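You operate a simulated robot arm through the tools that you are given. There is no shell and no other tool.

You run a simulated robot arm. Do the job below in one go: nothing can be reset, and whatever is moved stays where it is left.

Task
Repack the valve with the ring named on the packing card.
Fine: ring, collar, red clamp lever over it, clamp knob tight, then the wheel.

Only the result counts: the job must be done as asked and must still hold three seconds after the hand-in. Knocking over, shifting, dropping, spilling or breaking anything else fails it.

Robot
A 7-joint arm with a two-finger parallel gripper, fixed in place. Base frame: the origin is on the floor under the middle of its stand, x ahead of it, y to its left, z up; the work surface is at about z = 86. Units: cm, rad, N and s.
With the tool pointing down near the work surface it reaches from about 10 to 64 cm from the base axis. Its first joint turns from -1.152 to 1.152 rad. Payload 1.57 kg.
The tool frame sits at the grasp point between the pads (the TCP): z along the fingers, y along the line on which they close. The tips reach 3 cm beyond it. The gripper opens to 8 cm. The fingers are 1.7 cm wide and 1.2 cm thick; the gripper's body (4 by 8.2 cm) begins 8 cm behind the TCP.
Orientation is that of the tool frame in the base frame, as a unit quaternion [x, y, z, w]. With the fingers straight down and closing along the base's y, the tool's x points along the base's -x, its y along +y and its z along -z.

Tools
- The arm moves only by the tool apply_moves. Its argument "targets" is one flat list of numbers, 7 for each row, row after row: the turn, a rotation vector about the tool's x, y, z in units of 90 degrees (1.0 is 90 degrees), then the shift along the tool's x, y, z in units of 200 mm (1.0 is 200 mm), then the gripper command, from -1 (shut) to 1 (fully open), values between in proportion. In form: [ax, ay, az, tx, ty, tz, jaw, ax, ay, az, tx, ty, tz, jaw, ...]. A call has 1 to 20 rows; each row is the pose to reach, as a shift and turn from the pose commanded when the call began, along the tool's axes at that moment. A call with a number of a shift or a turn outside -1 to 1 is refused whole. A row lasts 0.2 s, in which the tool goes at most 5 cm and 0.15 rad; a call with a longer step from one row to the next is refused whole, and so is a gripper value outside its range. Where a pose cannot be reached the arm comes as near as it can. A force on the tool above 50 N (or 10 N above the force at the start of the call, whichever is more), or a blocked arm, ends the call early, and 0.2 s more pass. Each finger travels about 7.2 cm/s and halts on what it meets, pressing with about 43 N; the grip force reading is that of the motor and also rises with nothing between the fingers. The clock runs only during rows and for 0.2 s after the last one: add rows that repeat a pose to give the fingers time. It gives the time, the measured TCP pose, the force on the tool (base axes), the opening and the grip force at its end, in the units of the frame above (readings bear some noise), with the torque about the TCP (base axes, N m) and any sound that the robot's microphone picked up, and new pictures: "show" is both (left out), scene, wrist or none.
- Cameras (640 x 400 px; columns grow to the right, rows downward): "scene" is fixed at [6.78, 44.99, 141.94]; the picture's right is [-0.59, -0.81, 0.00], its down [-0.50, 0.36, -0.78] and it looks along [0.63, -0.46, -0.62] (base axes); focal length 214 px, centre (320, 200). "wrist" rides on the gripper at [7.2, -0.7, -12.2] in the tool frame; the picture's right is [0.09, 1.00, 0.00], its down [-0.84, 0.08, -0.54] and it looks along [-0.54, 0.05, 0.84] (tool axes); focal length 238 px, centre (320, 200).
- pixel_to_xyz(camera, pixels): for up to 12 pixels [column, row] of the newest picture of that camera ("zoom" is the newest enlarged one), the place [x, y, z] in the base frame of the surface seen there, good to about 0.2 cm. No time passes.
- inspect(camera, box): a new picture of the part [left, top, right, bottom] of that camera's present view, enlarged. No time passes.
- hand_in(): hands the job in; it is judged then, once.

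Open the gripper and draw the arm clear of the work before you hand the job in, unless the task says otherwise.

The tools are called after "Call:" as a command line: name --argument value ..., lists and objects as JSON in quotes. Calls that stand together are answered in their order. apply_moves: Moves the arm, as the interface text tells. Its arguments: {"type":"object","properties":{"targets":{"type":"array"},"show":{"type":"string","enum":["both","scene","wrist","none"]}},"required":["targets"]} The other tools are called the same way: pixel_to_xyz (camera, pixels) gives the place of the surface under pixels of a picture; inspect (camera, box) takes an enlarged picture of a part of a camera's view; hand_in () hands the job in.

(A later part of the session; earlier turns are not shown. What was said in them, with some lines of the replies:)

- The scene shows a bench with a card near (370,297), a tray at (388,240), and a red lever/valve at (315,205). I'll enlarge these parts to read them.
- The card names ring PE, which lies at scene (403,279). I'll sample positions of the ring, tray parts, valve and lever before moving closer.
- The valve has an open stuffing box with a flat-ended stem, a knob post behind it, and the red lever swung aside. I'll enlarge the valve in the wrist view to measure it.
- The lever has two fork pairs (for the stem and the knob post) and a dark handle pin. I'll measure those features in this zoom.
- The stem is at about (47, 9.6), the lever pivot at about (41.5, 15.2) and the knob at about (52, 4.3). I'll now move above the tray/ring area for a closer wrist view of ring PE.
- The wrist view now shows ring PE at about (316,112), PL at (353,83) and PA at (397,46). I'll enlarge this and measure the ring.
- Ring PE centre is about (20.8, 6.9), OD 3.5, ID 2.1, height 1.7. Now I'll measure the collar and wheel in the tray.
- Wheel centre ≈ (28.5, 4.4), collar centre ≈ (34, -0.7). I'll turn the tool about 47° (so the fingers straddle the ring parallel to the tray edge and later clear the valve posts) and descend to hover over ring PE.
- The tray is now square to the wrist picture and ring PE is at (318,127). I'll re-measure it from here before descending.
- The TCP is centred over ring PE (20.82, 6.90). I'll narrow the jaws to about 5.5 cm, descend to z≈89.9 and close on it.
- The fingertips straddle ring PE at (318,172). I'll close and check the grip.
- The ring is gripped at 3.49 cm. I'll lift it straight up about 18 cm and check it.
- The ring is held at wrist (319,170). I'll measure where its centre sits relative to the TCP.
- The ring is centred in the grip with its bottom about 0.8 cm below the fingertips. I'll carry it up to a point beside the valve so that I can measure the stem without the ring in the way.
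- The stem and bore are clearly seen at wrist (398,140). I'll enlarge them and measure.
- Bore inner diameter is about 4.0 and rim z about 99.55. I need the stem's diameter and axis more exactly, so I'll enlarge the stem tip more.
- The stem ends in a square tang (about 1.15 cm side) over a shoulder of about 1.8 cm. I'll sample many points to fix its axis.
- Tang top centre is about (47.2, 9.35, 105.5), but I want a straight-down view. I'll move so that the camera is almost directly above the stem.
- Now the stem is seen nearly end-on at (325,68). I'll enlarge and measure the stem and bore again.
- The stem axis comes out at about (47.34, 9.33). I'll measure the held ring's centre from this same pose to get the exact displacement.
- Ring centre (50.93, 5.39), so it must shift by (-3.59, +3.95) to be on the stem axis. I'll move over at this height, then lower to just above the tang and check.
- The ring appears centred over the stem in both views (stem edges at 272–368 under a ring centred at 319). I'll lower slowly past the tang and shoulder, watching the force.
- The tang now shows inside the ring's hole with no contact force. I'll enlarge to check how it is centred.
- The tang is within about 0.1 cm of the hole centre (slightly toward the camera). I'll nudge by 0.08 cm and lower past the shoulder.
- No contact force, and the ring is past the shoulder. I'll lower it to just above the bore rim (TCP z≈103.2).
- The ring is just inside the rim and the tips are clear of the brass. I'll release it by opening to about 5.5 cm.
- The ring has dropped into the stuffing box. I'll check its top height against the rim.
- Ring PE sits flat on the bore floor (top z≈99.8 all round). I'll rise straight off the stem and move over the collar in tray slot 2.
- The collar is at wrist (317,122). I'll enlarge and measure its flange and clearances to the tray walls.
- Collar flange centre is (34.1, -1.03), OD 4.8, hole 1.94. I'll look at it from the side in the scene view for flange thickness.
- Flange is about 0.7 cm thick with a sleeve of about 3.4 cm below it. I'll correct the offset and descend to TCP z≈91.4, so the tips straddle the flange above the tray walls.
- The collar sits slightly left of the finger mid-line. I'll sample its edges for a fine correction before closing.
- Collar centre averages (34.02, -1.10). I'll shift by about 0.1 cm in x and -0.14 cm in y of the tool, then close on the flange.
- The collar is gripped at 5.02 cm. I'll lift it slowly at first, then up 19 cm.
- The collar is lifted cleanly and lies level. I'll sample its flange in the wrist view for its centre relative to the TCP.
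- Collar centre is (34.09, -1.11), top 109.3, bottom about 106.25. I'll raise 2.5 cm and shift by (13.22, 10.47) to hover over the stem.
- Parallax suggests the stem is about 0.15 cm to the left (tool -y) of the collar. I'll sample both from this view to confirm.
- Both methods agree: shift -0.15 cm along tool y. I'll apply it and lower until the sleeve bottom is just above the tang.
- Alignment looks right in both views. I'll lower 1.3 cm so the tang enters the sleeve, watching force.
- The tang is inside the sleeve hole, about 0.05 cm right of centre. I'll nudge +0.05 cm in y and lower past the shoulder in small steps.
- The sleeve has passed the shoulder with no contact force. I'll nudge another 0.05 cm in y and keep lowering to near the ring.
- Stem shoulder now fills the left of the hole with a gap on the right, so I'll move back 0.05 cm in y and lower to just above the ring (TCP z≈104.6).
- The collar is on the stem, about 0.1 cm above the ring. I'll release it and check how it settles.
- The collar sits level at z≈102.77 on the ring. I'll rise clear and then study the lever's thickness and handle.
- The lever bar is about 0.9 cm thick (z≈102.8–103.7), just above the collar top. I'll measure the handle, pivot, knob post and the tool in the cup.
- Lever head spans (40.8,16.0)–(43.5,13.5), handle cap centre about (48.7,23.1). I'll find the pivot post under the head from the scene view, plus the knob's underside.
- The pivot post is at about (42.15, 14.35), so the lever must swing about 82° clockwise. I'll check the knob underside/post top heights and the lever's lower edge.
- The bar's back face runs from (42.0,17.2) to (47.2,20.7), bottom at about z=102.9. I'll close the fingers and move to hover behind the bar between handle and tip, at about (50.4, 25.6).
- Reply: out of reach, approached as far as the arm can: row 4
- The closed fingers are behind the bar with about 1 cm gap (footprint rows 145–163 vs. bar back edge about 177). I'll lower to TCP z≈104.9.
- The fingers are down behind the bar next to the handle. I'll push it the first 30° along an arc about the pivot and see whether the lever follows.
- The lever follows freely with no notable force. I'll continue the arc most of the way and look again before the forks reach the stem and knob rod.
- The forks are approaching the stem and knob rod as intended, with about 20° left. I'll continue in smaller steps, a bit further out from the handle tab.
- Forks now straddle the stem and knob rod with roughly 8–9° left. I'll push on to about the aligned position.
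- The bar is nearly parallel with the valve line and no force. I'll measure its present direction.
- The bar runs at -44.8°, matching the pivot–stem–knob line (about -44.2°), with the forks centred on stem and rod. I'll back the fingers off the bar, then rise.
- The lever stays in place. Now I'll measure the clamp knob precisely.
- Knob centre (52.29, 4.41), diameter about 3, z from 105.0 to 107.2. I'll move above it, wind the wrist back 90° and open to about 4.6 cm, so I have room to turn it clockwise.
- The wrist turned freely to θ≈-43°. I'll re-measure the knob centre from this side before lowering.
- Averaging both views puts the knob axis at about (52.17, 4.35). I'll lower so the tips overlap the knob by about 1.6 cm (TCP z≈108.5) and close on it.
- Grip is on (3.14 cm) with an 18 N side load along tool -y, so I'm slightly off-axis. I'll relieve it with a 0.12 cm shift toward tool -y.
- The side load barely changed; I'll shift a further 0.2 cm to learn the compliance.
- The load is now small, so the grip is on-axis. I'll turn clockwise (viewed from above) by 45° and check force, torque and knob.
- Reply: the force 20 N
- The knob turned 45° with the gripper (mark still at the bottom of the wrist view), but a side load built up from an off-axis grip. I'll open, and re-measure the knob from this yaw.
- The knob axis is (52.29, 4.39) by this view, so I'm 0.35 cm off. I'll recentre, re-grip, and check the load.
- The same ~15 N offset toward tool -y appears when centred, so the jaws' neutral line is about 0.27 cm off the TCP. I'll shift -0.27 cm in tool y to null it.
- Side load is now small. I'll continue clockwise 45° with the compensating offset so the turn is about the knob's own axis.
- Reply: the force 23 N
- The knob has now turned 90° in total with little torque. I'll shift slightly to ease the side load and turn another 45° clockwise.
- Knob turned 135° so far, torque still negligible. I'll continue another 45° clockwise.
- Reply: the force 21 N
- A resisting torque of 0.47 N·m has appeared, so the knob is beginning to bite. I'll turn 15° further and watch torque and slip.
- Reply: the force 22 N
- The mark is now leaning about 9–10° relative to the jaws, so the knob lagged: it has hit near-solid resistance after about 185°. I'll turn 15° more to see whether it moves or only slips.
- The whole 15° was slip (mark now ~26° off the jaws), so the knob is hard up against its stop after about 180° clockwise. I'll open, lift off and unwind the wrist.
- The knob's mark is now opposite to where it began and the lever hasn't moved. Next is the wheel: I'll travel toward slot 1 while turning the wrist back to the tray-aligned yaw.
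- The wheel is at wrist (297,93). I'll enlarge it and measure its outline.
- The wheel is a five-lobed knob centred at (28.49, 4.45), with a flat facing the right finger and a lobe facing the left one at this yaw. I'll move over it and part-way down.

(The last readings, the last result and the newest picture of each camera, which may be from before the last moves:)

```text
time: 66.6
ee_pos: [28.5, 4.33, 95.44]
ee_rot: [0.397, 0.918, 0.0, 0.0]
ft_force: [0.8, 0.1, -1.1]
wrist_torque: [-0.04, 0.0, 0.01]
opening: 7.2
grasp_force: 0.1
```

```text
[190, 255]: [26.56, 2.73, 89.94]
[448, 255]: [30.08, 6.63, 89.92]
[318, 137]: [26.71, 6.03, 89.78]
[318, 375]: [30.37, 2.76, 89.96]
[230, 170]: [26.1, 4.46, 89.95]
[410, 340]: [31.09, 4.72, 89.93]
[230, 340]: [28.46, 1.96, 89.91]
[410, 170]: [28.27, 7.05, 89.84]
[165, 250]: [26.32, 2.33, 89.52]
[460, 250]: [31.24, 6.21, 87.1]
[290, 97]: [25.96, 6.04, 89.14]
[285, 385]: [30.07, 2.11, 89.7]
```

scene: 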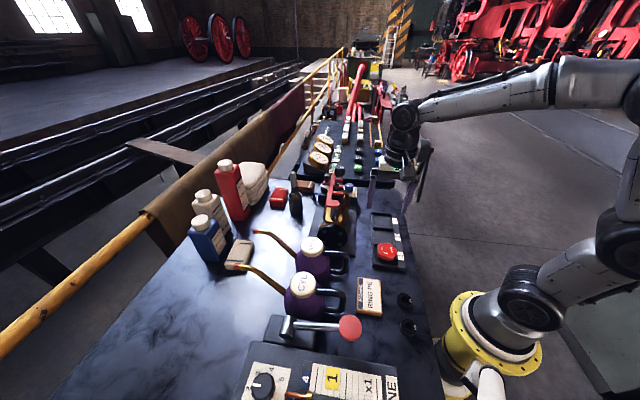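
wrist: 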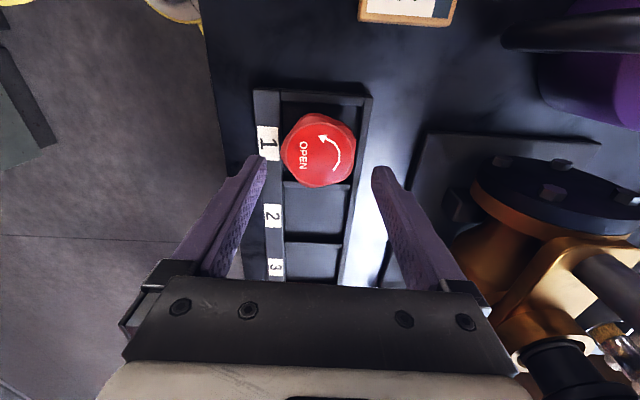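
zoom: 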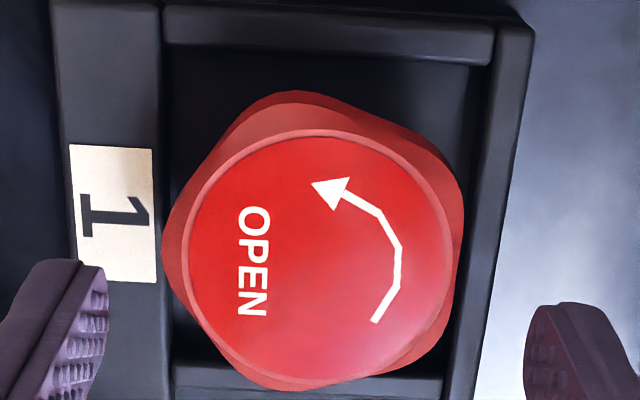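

The wheel is centred between the fingers within about 0.1 cm. I'll nudge slightly, descend to TCP z≈91.2 and close on the wheel.

Call:
apply_moves --targets '[0, 0, 0, 0.005, -0.003, 0.08, 0.8, 0, 0, 0, 0.005, -0.003, 0.16, 0.8, 0, 0, 0, 0.005, -0.003, 0.212, 0.8, 0, 0, 0, 0.005, -0.003, 0.212, 0.8, 0, 0, 0, 0.005, -0.003, 0.212, 0.5, 0, 0, 0, 0.005, -0.003, 0.212, -1, 0, 0, 0, 0.005, -0.003, 0.212, -1, 0, 0, 0, 0.005, -0.003, 0.212, -1]' --show "wrist"

Call:
inspect --camera "wrist" --box '[260, 120, 380, 220]'

```text
time: 68.4
ee_pos: [28.36, 4.31, 91.29]
ee_rot: [0.397, 0.918, 0.001, -0.001]
ft_force: [-0.5, 0.0, 0.0]
wrist_torque: [0.0, -0.03, 0.02]
opening: 5.88
grasp_force: 42.4
```

wrist: 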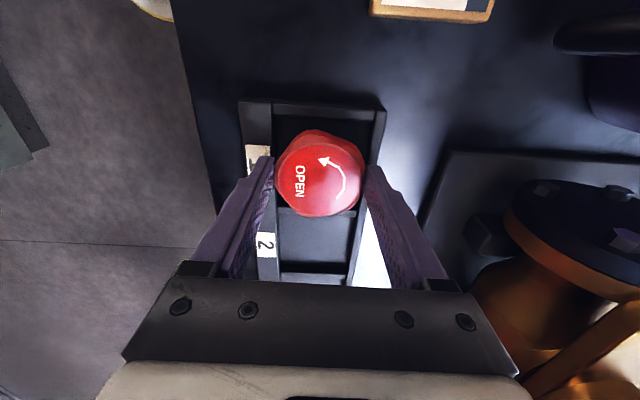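

```text
4.00 times, centred on (320, 170) of wrist
```

zoom: 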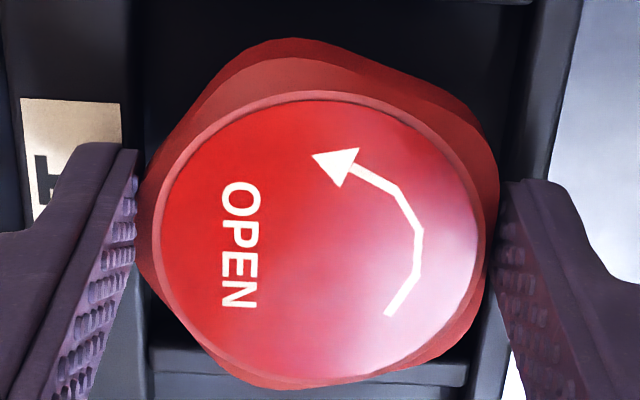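

The wheel is gripped (5.88 cm). Its lettering axis and the stem's square tang are both at about 46° (mod 90), so I'll keep this yaw. Lifting slowly, then up 19 cm.

Call:
apply_moves --targets '[0, 0, 0, 0, 0, -0.025, -1, 0, 0, 0, 0, 0, -0.1, -1, 0, 0, 0, 0, 0, -0.25, -1, 0, 0, 0, 0, 0, -0.45, -1, 0, 0, 0, 0, 0, -0.65, -1, 0, 0, 0, 0, 0, -0.85, -1, 0, 0, 0, 0, 0, -1.0, -1, 0, 0, 0, 0, 0, -1.0, -1]' --show "both"

Call:
inspect --camera "wrist" --box '[260, 120, 380, 220]'

```text
time: 70.2
ee_pos: [28.33, 4.42, 111.32]
ee_rot: [0.397, 0.918, 0.0, 0.0]
ft_force: [-0.2, 0.2, -2.6]
wrist_torque: [0.02, 0.0, 0.0]
opening: 5.89
grasp_force: 43.5
```

scene: 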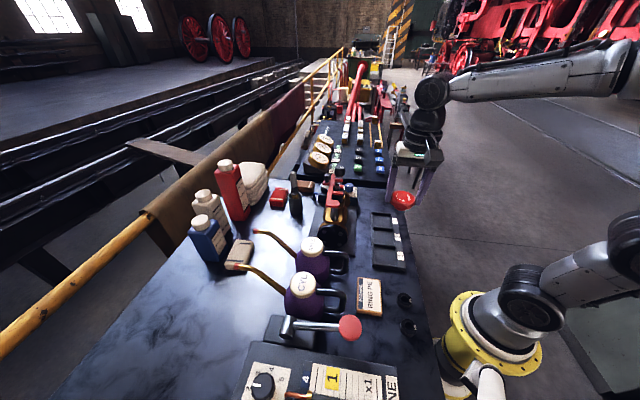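
wrist: 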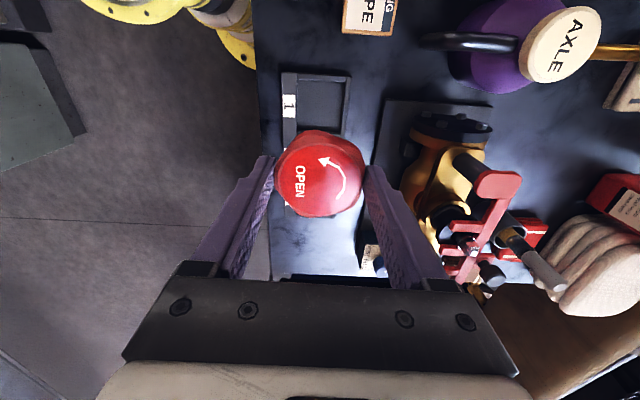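

```text
4.00 times, centred on (320, 170) of wrist
```

zoom: 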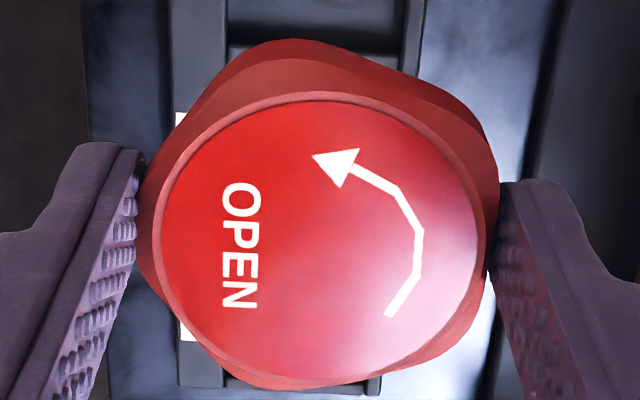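

The wheel is held level. I'll measure its centre in the grip.

Call:
pixel_to_xyz --camera "zoom" --pixels '[[168, 240], [470, 240], [318, 105], [318, 372], [215, 145], [425, 335], [215, 335], [425, 145], [250, 240], [390, 240], [318, 170], [318, 310]]'

Call:
pixel_to_xyz --camera "zoom" --pixels '[[180, 240], [458, 240], [318, 115], [318, 362], [240, 190], [240, 300], [240, 190], [240, 300], [150, 240], [490, 240], [225, 345], [415, 130]]'

```text
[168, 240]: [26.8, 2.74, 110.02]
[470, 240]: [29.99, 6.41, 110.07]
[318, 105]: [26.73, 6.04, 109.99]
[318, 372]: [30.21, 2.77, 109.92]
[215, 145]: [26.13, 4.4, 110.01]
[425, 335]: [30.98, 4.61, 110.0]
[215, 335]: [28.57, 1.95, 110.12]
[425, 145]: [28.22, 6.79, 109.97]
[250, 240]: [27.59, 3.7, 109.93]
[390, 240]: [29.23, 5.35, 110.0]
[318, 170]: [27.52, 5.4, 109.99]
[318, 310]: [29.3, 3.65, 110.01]
```

```text
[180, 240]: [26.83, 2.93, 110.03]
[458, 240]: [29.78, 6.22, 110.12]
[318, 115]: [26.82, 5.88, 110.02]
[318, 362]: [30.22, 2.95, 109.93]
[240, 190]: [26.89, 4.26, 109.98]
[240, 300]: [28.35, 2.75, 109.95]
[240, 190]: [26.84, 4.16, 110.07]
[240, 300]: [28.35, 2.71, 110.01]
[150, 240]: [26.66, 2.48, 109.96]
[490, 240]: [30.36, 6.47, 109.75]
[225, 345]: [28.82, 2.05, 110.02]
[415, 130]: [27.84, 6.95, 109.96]
```

Wheel centre is (28.43, 4.49) and its lettering runs at -45.0°. I'll carry it to where the camera looks straight down on the stem and measure the tang again.

Call:
apply_moves --targets '[0, 0, 0, 0, 0, -0.15, -1, 0, 0, 0, -0.1263, 0.1431, -0.25, -1, 0, 0, 0, -0.2527, 0.2862, -0.25, -1, 0, 0, 0, -0.379, 0.4293, -0.25, -1, 0, 0, 0, -0.5053, 0.5724, -0.25, -1, 0, 0, 0, -0.6317, 0.7155, -0.25, -1, 0, 0, 0, -0.758, 0.8586, -0.25, -1, 0, 0, 0, -0.758, 0.8586, -0.25, -1]' --show "wrist"

Call:
inspect --camera "wrist" --box '[300, 40, 350, 95]'

```text
time: 72.0
ee_pos: [51.32, 4.99, 116.31]
ee_rot: [0.397, 0.918, 0.0, 0.0]
ft_force: [-0.1, 0.6, -3.2]
wrist_torque: [0.02, 0.03, -0.03]
opening: 5.9
grasp_force: 43.2
```

wrist: 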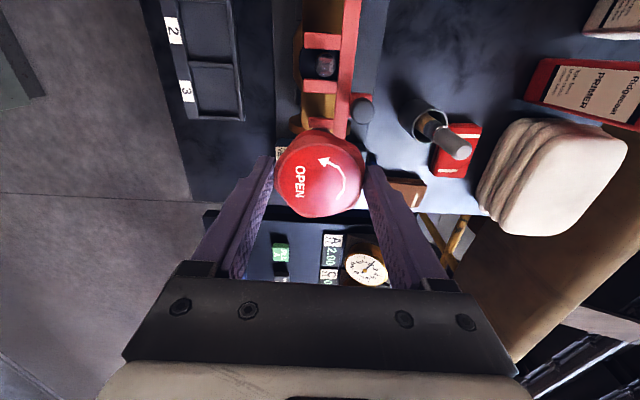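

```text
7.27 times, centred on (325, 68) of wrist
```

zoom: 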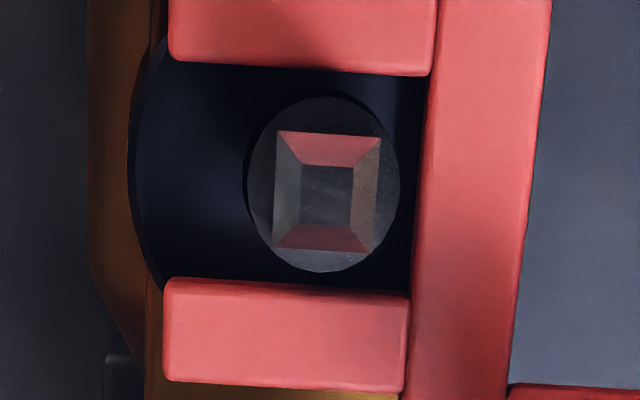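

A clear view of the tang with chamfered top, between forks. I'll sample its faces for axis and orientation.

Call:
pixel_to_xyz --camera "zoom" --pixels '[[303, 164], [352, 167], [350, 225], [303, 221], [327, 195], [327, 195], [327, 180], [327, 210], [310, 195], [343, 195], [320, 190], [335, 200]]'

Call:
pixel_to_xyz --camera "zoom" --pixels '[[280, 134], [376, 140], [368, 248], [277, 244], [254, 190], [392, 190], [322, 103], [322, 266], [270, 240], [385, 130], [270, 130], [385, 240]]'

Call:
pixel_to_xyz --camera "zoom" --pixels '[[180, 30], [420, 40], [180, 340], [395, 345], [460, 20], [440, 380], [535, 20], [505, 380], [290, 131], [370, 137], [290, 250], [360, 251]]'

```text
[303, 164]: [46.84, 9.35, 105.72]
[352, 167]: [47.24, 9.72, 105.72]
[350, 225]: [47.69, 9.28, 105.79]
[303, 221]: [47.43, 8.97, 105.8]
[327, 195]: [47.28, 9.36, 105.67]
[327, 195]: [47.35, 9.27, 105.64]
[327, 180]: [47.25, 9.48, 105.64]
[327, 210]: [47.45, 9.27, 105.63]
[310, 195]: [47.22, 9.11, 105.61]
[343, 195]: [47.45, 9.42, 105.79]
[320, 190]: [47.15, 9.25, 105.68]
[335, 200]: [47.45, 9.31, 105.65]
```

```text
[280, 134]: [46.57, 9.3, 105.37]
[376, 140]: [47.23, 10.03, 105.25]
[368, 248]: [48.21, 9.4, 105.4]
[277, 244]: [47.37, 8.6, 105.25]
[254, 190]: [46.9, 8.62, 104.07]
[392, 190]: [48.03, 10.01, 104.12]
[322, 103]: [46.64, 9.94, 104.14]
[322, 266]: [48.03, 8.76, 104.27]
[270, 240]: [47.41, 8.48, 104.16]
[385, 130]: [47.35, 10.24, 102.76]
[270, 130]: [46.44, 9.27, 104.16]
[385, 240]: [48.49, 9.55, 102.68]
```

```text
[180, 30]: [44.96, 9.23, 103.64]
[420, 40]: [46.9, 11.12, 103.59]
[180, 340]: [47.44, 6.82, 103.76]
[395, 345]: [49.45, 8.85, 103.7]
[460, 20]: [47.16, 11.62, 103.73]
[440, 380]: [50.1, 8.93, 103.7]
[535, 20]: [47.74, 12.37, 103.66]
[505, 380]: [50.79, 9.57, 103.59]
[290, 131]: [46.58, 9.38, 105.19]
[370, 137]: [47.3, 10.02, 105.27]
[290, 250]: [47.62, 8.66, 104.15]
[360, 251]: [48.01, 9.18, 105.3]
```

Tang axis ≈ (47.33, 9.34), top 105.7, shoulder 104.15, sides at about 45° — matching the wheel. I'll sample the wheel's centre at this pose too.

Call:
pixel_to_xyz --camera "wrist" --pixels '[[282, 180], [357.5, 180], [319.5, 146.25], [319.5, 213], [293.75, 156.25], [346.25, 203.75], [293.75, 203.75], [346.25, 156.25], [302.5, 180], [337.5, 180], [319.5, 162.5], [319.5, 197.5]]'

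Call:
inspect --camera "wrist" --box '[260, 120, 380, 220]'

```text
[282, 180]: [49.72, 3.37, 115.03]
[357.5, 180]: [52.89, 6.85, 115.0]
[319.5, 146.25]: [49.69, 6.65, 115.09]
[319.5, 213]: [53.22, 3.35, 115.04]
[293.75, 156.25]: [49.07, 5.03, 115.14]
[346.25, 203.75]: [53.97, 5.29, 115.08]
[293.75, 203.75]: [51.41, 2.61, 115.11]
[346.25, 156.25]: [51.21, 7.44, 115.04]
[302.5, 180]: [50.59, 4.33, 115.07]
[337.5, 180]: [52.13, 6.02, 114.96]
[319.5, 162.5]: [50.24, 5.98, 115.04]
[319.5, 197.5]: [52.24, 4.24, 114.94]
```

```text
4.00 times, centred on (320, 170) of wrist
```

zoom: 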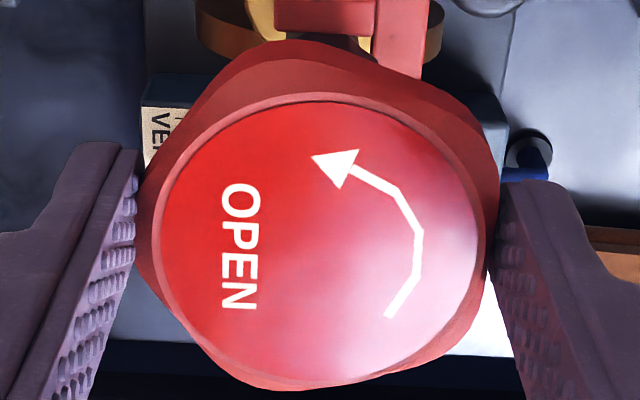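

Wheel centre (51.36, 5.13): I'll shift it by (-4.03, +4.21) over the stem and lower to just above the tang.

Call:
apply_moves --targets '[0, 0, 0, 0.1456, -0.0013, 0, -1, 0, 0, 0, 0.2912, -0.0026, 0, -1, 0, 0, 0, 0.2912, -0.0026, 0.1, -1, 0, 0, 0, 0.2912, -0.0026, 0.2, -1, 0, 0, 0, 0.2912, -0.0026, 0.26, -1, 0, 0, 0, 0.2912, -0.0026, 0.26, -1]' --show "both"

Call:
inspect --camera "scene" --box '[310, 150, 370, 215]'

Call:
inspect --camera "wrist" --box '[260, 90, 380, 220]'

```text
time: 73.4
ee_pos: [47.32, 9.24, 110.97]
ee_rot: [0.397, 0.918, -0.001, 0.0]
ft_force: [-0.6, 0.5, -3.3]
wrist_torque: [-0.03, -0.01, -0.01]
opening: 5.94
grasp_force: 42.4
```

scene: 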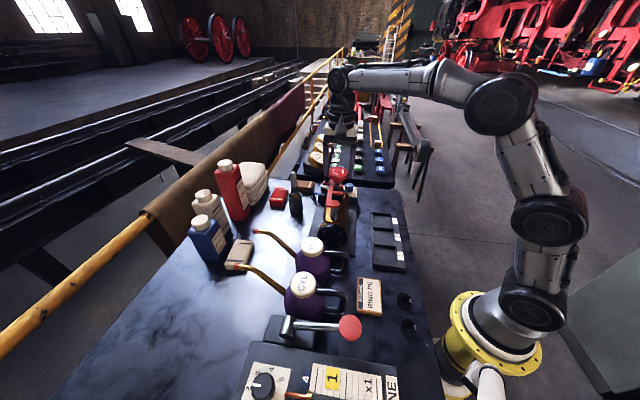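
wrist: 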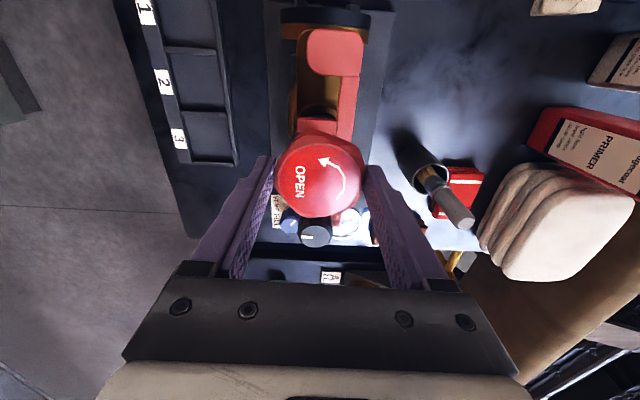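

```text
6.15 times, centred on (340, 182) of scene
```

zoom: 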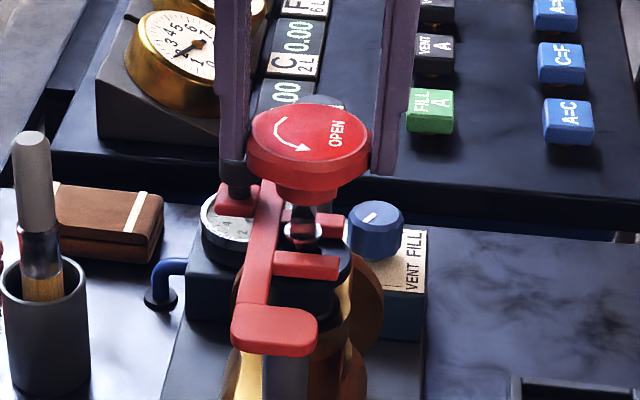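

```text
3.08 times, centred on (320, 155) of wrist
```

zoom: 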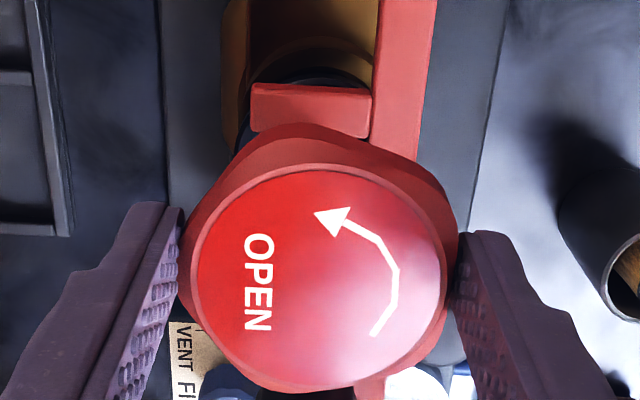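

The wheel's hub is just above the tang and lined up in both views. I'll lower 1 cm in small steps and read the force.

Call:
apply_moves --targets '[0, 0, 0, 0, 0, 0.015, -1, 0, 0, 0, 0, 0, 0.03, -1, 0, 0, 0, 0, 0, 0.04, -1, 0, 0, 0, 0, 0, 0.05, -1, 0, 0, 0, 0, 0, 0.05, -1]' --show "none"

Call:
inspect --camera "scene" --box '[320, 160, 360, 205]'

```text
time: 74.6
ee_pos: [47.05, 9.31, 110.04]
ee_rot: [0.396, 0.918, 0.0, -0.001]
ft_force: [0.2, 0.1, -2.9]
wrist_torque: [0.02, -0.01, 0.0]
opening: 5.93
grasp_force: 42.5
```

```text
8.89 times, centred on (340, 182) of scene
```

zoom: 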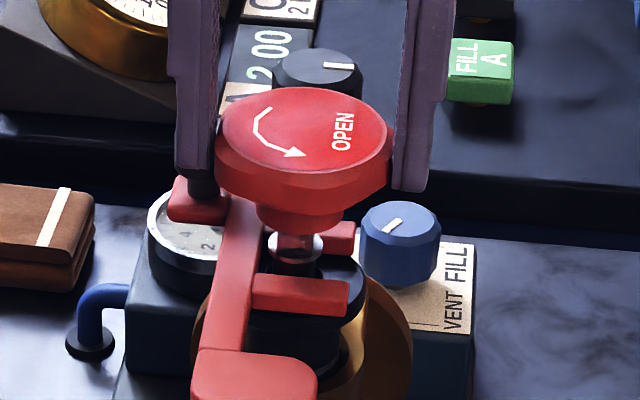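

No contact yet (force is just the wheel's weight) with the hub at the tang's chamfer. I'll continue down 0.6 cm.

Call:
apply_moves --targets '[0, 0, 0, 0, 0, 0.01, -1, 0, 0, 0, 0, 0, 0.02, -1, 0, 0, 0, 0, 0, 0.03, -1, 0, 0, 0, 0, 0, 0.03, -1]' --show "none"

```text
time: 75.6
ee_pos: [47.2, 9.22, 109.4]
ee_rot: [0.397, 0.918, -0.001, 0.0]
ft_force: [-0.2, 0.2, -2.1]
wrist_torque: [-0.03, 0.02, 0.0]
opening: 5.92
grasp_force: 43.3
```

Hub bottom is now about 0.8 cm below the tang's top with no contact force, so the socket is sliding on. I'll continue to the shoulder.

Call:
apply_moves --targets '[0, 0, 0, 0, 0, 0.01, -1, 0, 0, 0, 0, 0, 0.02, -1, 0, 0, 0, 0, 0, 0.03, -1, 0, 0, 0, 0, 0, 0.03, -1]' --show "wrist"

Call:
inspect --camera "scene" --box '[320, 160, 360, 205]'

```text
time: 76.6
ee_pos: [47.24, 9.16, 108.86]
ee_rot: [0.397, 0.918, 0.0, 0.0]
ft_force: [-0.3, 0.5, -2.5]
wrist_torque: [0.03, -0.04, 0.03]
opening: 5.91
grasp_force: 43.3
```

wrist: 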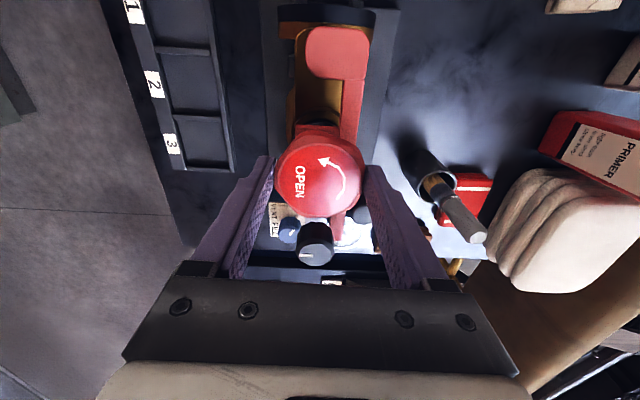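

```text
8.89 times, centred on (340, 182) of scene
```

zoom: 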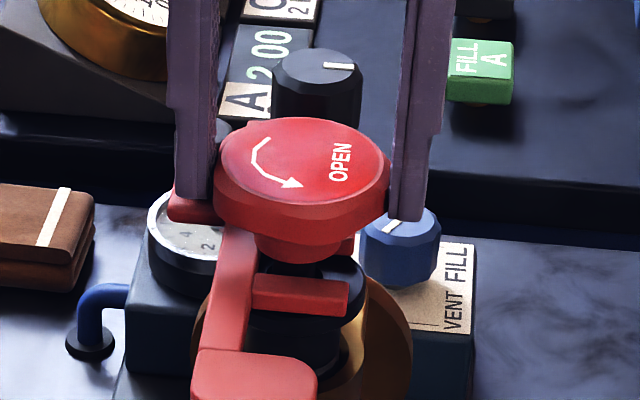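

The hub is almost on the shoulder. I'll lower 0.3 cm more in small steps to feel it seat.

Call:
apply_moves --targets '[0, 0, 0, 0, 0, 0.005, -1, 0, 0, 0, 0, 0, 0.01, -1, 0, 0, 0, 0, 0, 0.01, -1]' --show "none"

```text
time: 77.4
ee_pos: [47.16, 9.26, 108.6]
ee_rot: [0.397, 0.918, 0.0, 0.001]
ft_force: [0.1, 0.5, -1.7]
wrist_torque: [0.01, -0.02, -0.03]
opening: 5.9
grasp_force: 43.0
```

Still only weight on the sensor; another 0.2 cm.

Call:
apply_moves --targets '[0, 0, 0, 0, 0, 0.005, -1, 0, 0, 0, 0, 0, 0.01, -1, 0, 0, 0, 0, 0, 0.01, -1]' --show "none"

```text
time: 78.2
ee_pos: [47.12, 9.17, 108.61]
ee_rot: [0.397, 0.918, 0.002, 0.002]
ft_force: [-5.2, -1.7, 15.1]
wrist_torque: [-0.09, 0.29, -0.02]
opening: 5.89
grasp_force: 43.7
```

Contact at 15 N with the hub at the shoulder height (about 104.1): the wheel is seated. I'll ease up 0.15 cm and open the jaws.

Call:
apply_moves --targets '[0, 0, 0, 0, 0, -0.0075, -1, 0, 0, 0, 0, 0, -0.0075, 0.55, 0, 0, 0, 0, 0, -0.0075, 0.75, 0, 0, 0, 0, 0, -0.0075, 0.75, 0, 0, 0, 0, 0, -0.0075, 0.75]' --show "wrist"

Call:
inspect --camera "wrist" --box '[260, 120, 380, 220]'

Call:
inspect --camera "scene" --box '[320, 160, 360, 205]'

```text
time: 79.4
ee_pos: [47.24, 9.28, 108.68]
ee_rot: [0.398, 0.918, 0.0, 0.0]
ft_force: [0.7, -0.2, -0.1]
wrist_torque: [0.01, 0.01, -0.02]
opening: 6.97
grasp_force: 0.1
```

wrist: 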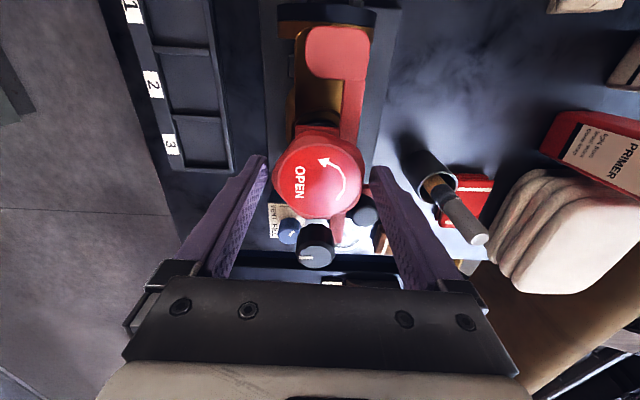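

```text
4.00 times, centred on (320, 170) of wrist
```

zoom: 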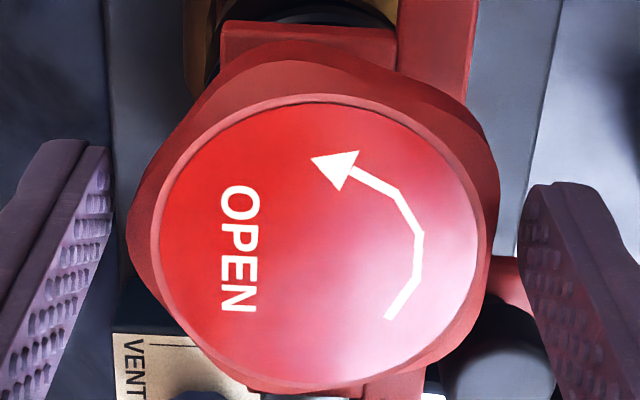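

```text
8.89 times, centred on (340, 182) of scene
```

zoom: 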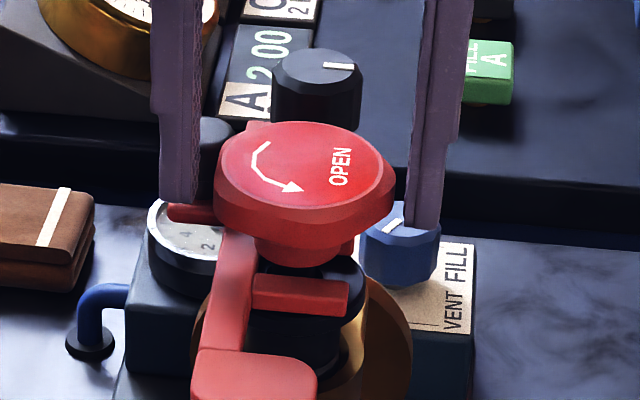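

The wheel stays on the stem after release. I'll check that its top is level and at the expected height.

Call:
pixel_to_xyz --camera "wrist" --pixels '[[285, 180], [355, 180], [319.5, 150], [319.5, 212], [295, 157], [345, 204], [295, 204], [345, 157], [319.5, 180], [310, 170], [335, 60], [315, 245]]'

```text
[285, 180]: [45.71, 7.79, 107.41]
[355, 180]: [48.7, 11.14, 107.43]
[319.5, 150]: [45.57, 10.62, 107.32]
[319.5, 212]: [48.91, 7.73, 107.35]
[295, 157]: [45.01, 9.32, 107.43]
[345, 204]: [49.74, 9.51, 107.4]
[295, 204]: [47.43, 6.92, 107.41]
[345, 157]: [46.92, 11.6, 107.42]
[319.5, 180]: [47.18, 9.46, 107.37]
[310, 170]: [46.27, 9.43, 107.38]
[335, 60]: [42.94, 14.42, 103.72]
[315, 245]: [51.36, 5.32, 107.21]
```

The wheel's top is level at z≈107.4. I'll rise straight up and draw the arm back clear of the valve.

Call:
apply_moves --targets '[0, 0, 0, 0, 0, -0.05, 0.75, 0, 0, 0, 0, 0, -0.2, 0.85, 0, 0, 0, 0, 0, -0.4, 1, 0, 0, 0, 0.1, -0.1, -0.5, 1, 0, 0, 0, 0.25, -0.25, -0.6, 1, 0, 0, 0, 0.4, -0.4, -0.7, 1, 0, 0, 0, 0.5, -0.55, -0.7, 1, 0, 0, 0, 0.5, -0.55, -0.7, 1]' --show "both"

Call:
inspect --camera "scene" --box '[305, 150, 375, 220]'

Call:
inspect --camera "scene" --box '[220, 160, 440, 400]'

```text
time: 81.2
ee_pos: [32.09, 9.12, 122.67]
ee_rot: [0.397, 0.918, -0.001, -0.001]
ft_force: [0.3, 0.0, -0.1]
wrist_torque: [0.02, 0.02, 0.0]
opening: 7.99
grasp_force: 0.0
```

scene: 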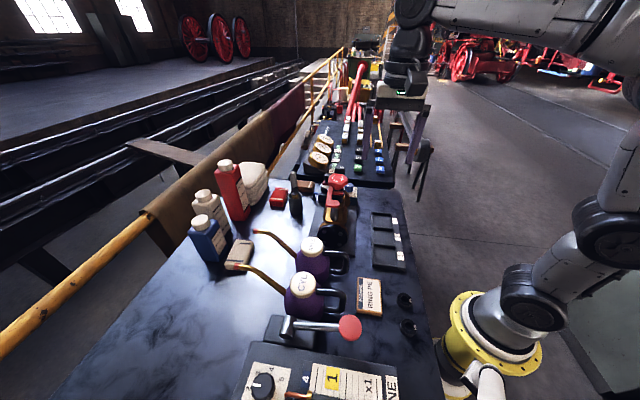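
wrist: 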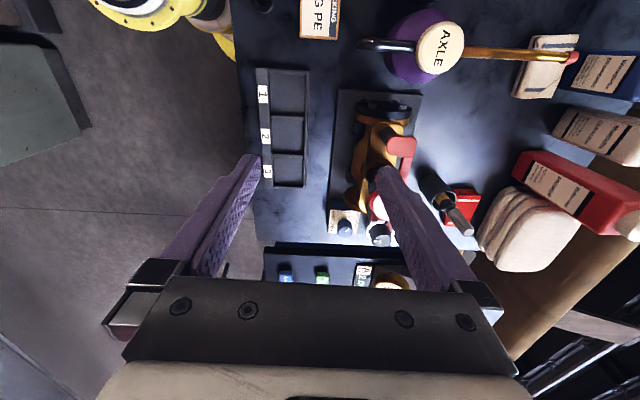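

```text
5.71 times, centred on (340, 185) of scene
```

zoom: 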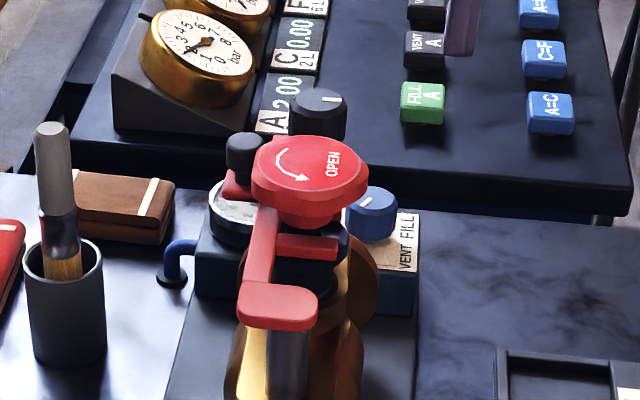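

```text
1.67 times, centred on (330, 280) of scene
```

zoom: 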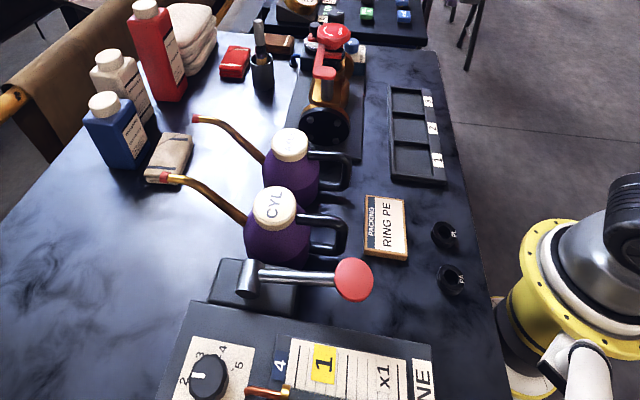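

The final views show wheel on the stem, lever over the collar with the knob turned to its stop, rings PL and PA untouched, and nothing else disturbed. The gripper is open and clear, so I hand in the job.

Call:
hand_in

```text
The job is handed in.
```

I repacked the valve with ring PE, the one named on the packing card, and handed the job in; I haven't seen a verdict.

- **Ring:** PE sits flat on the floor of the stuffing box, its top level all round.
- **Collar:** it rests level on the ring, around the stem.
- **Red clamp lever:** I swung it round so its forks straddle the stem and the knob's rod. It lines up with the pivot, stem and knob to within about half a degree.
- **Clamp knob:** I turned it about 180° clockwise until it would go no further. The fingers then only slipped on it, so I took that as tight. The knob stayed at the same height throughout, with a gap of about 1.3 cm above the lever, so tightness rests on that stop.
- **Wheel:** its hub slid onto the square end of the stem and sat down on the shoulder. It stayed level after I let go.

In the last views, rings PL and PA and the other items on the bench looked undisturbed. The gripper was open and the arm clear of the valve at hand-in.
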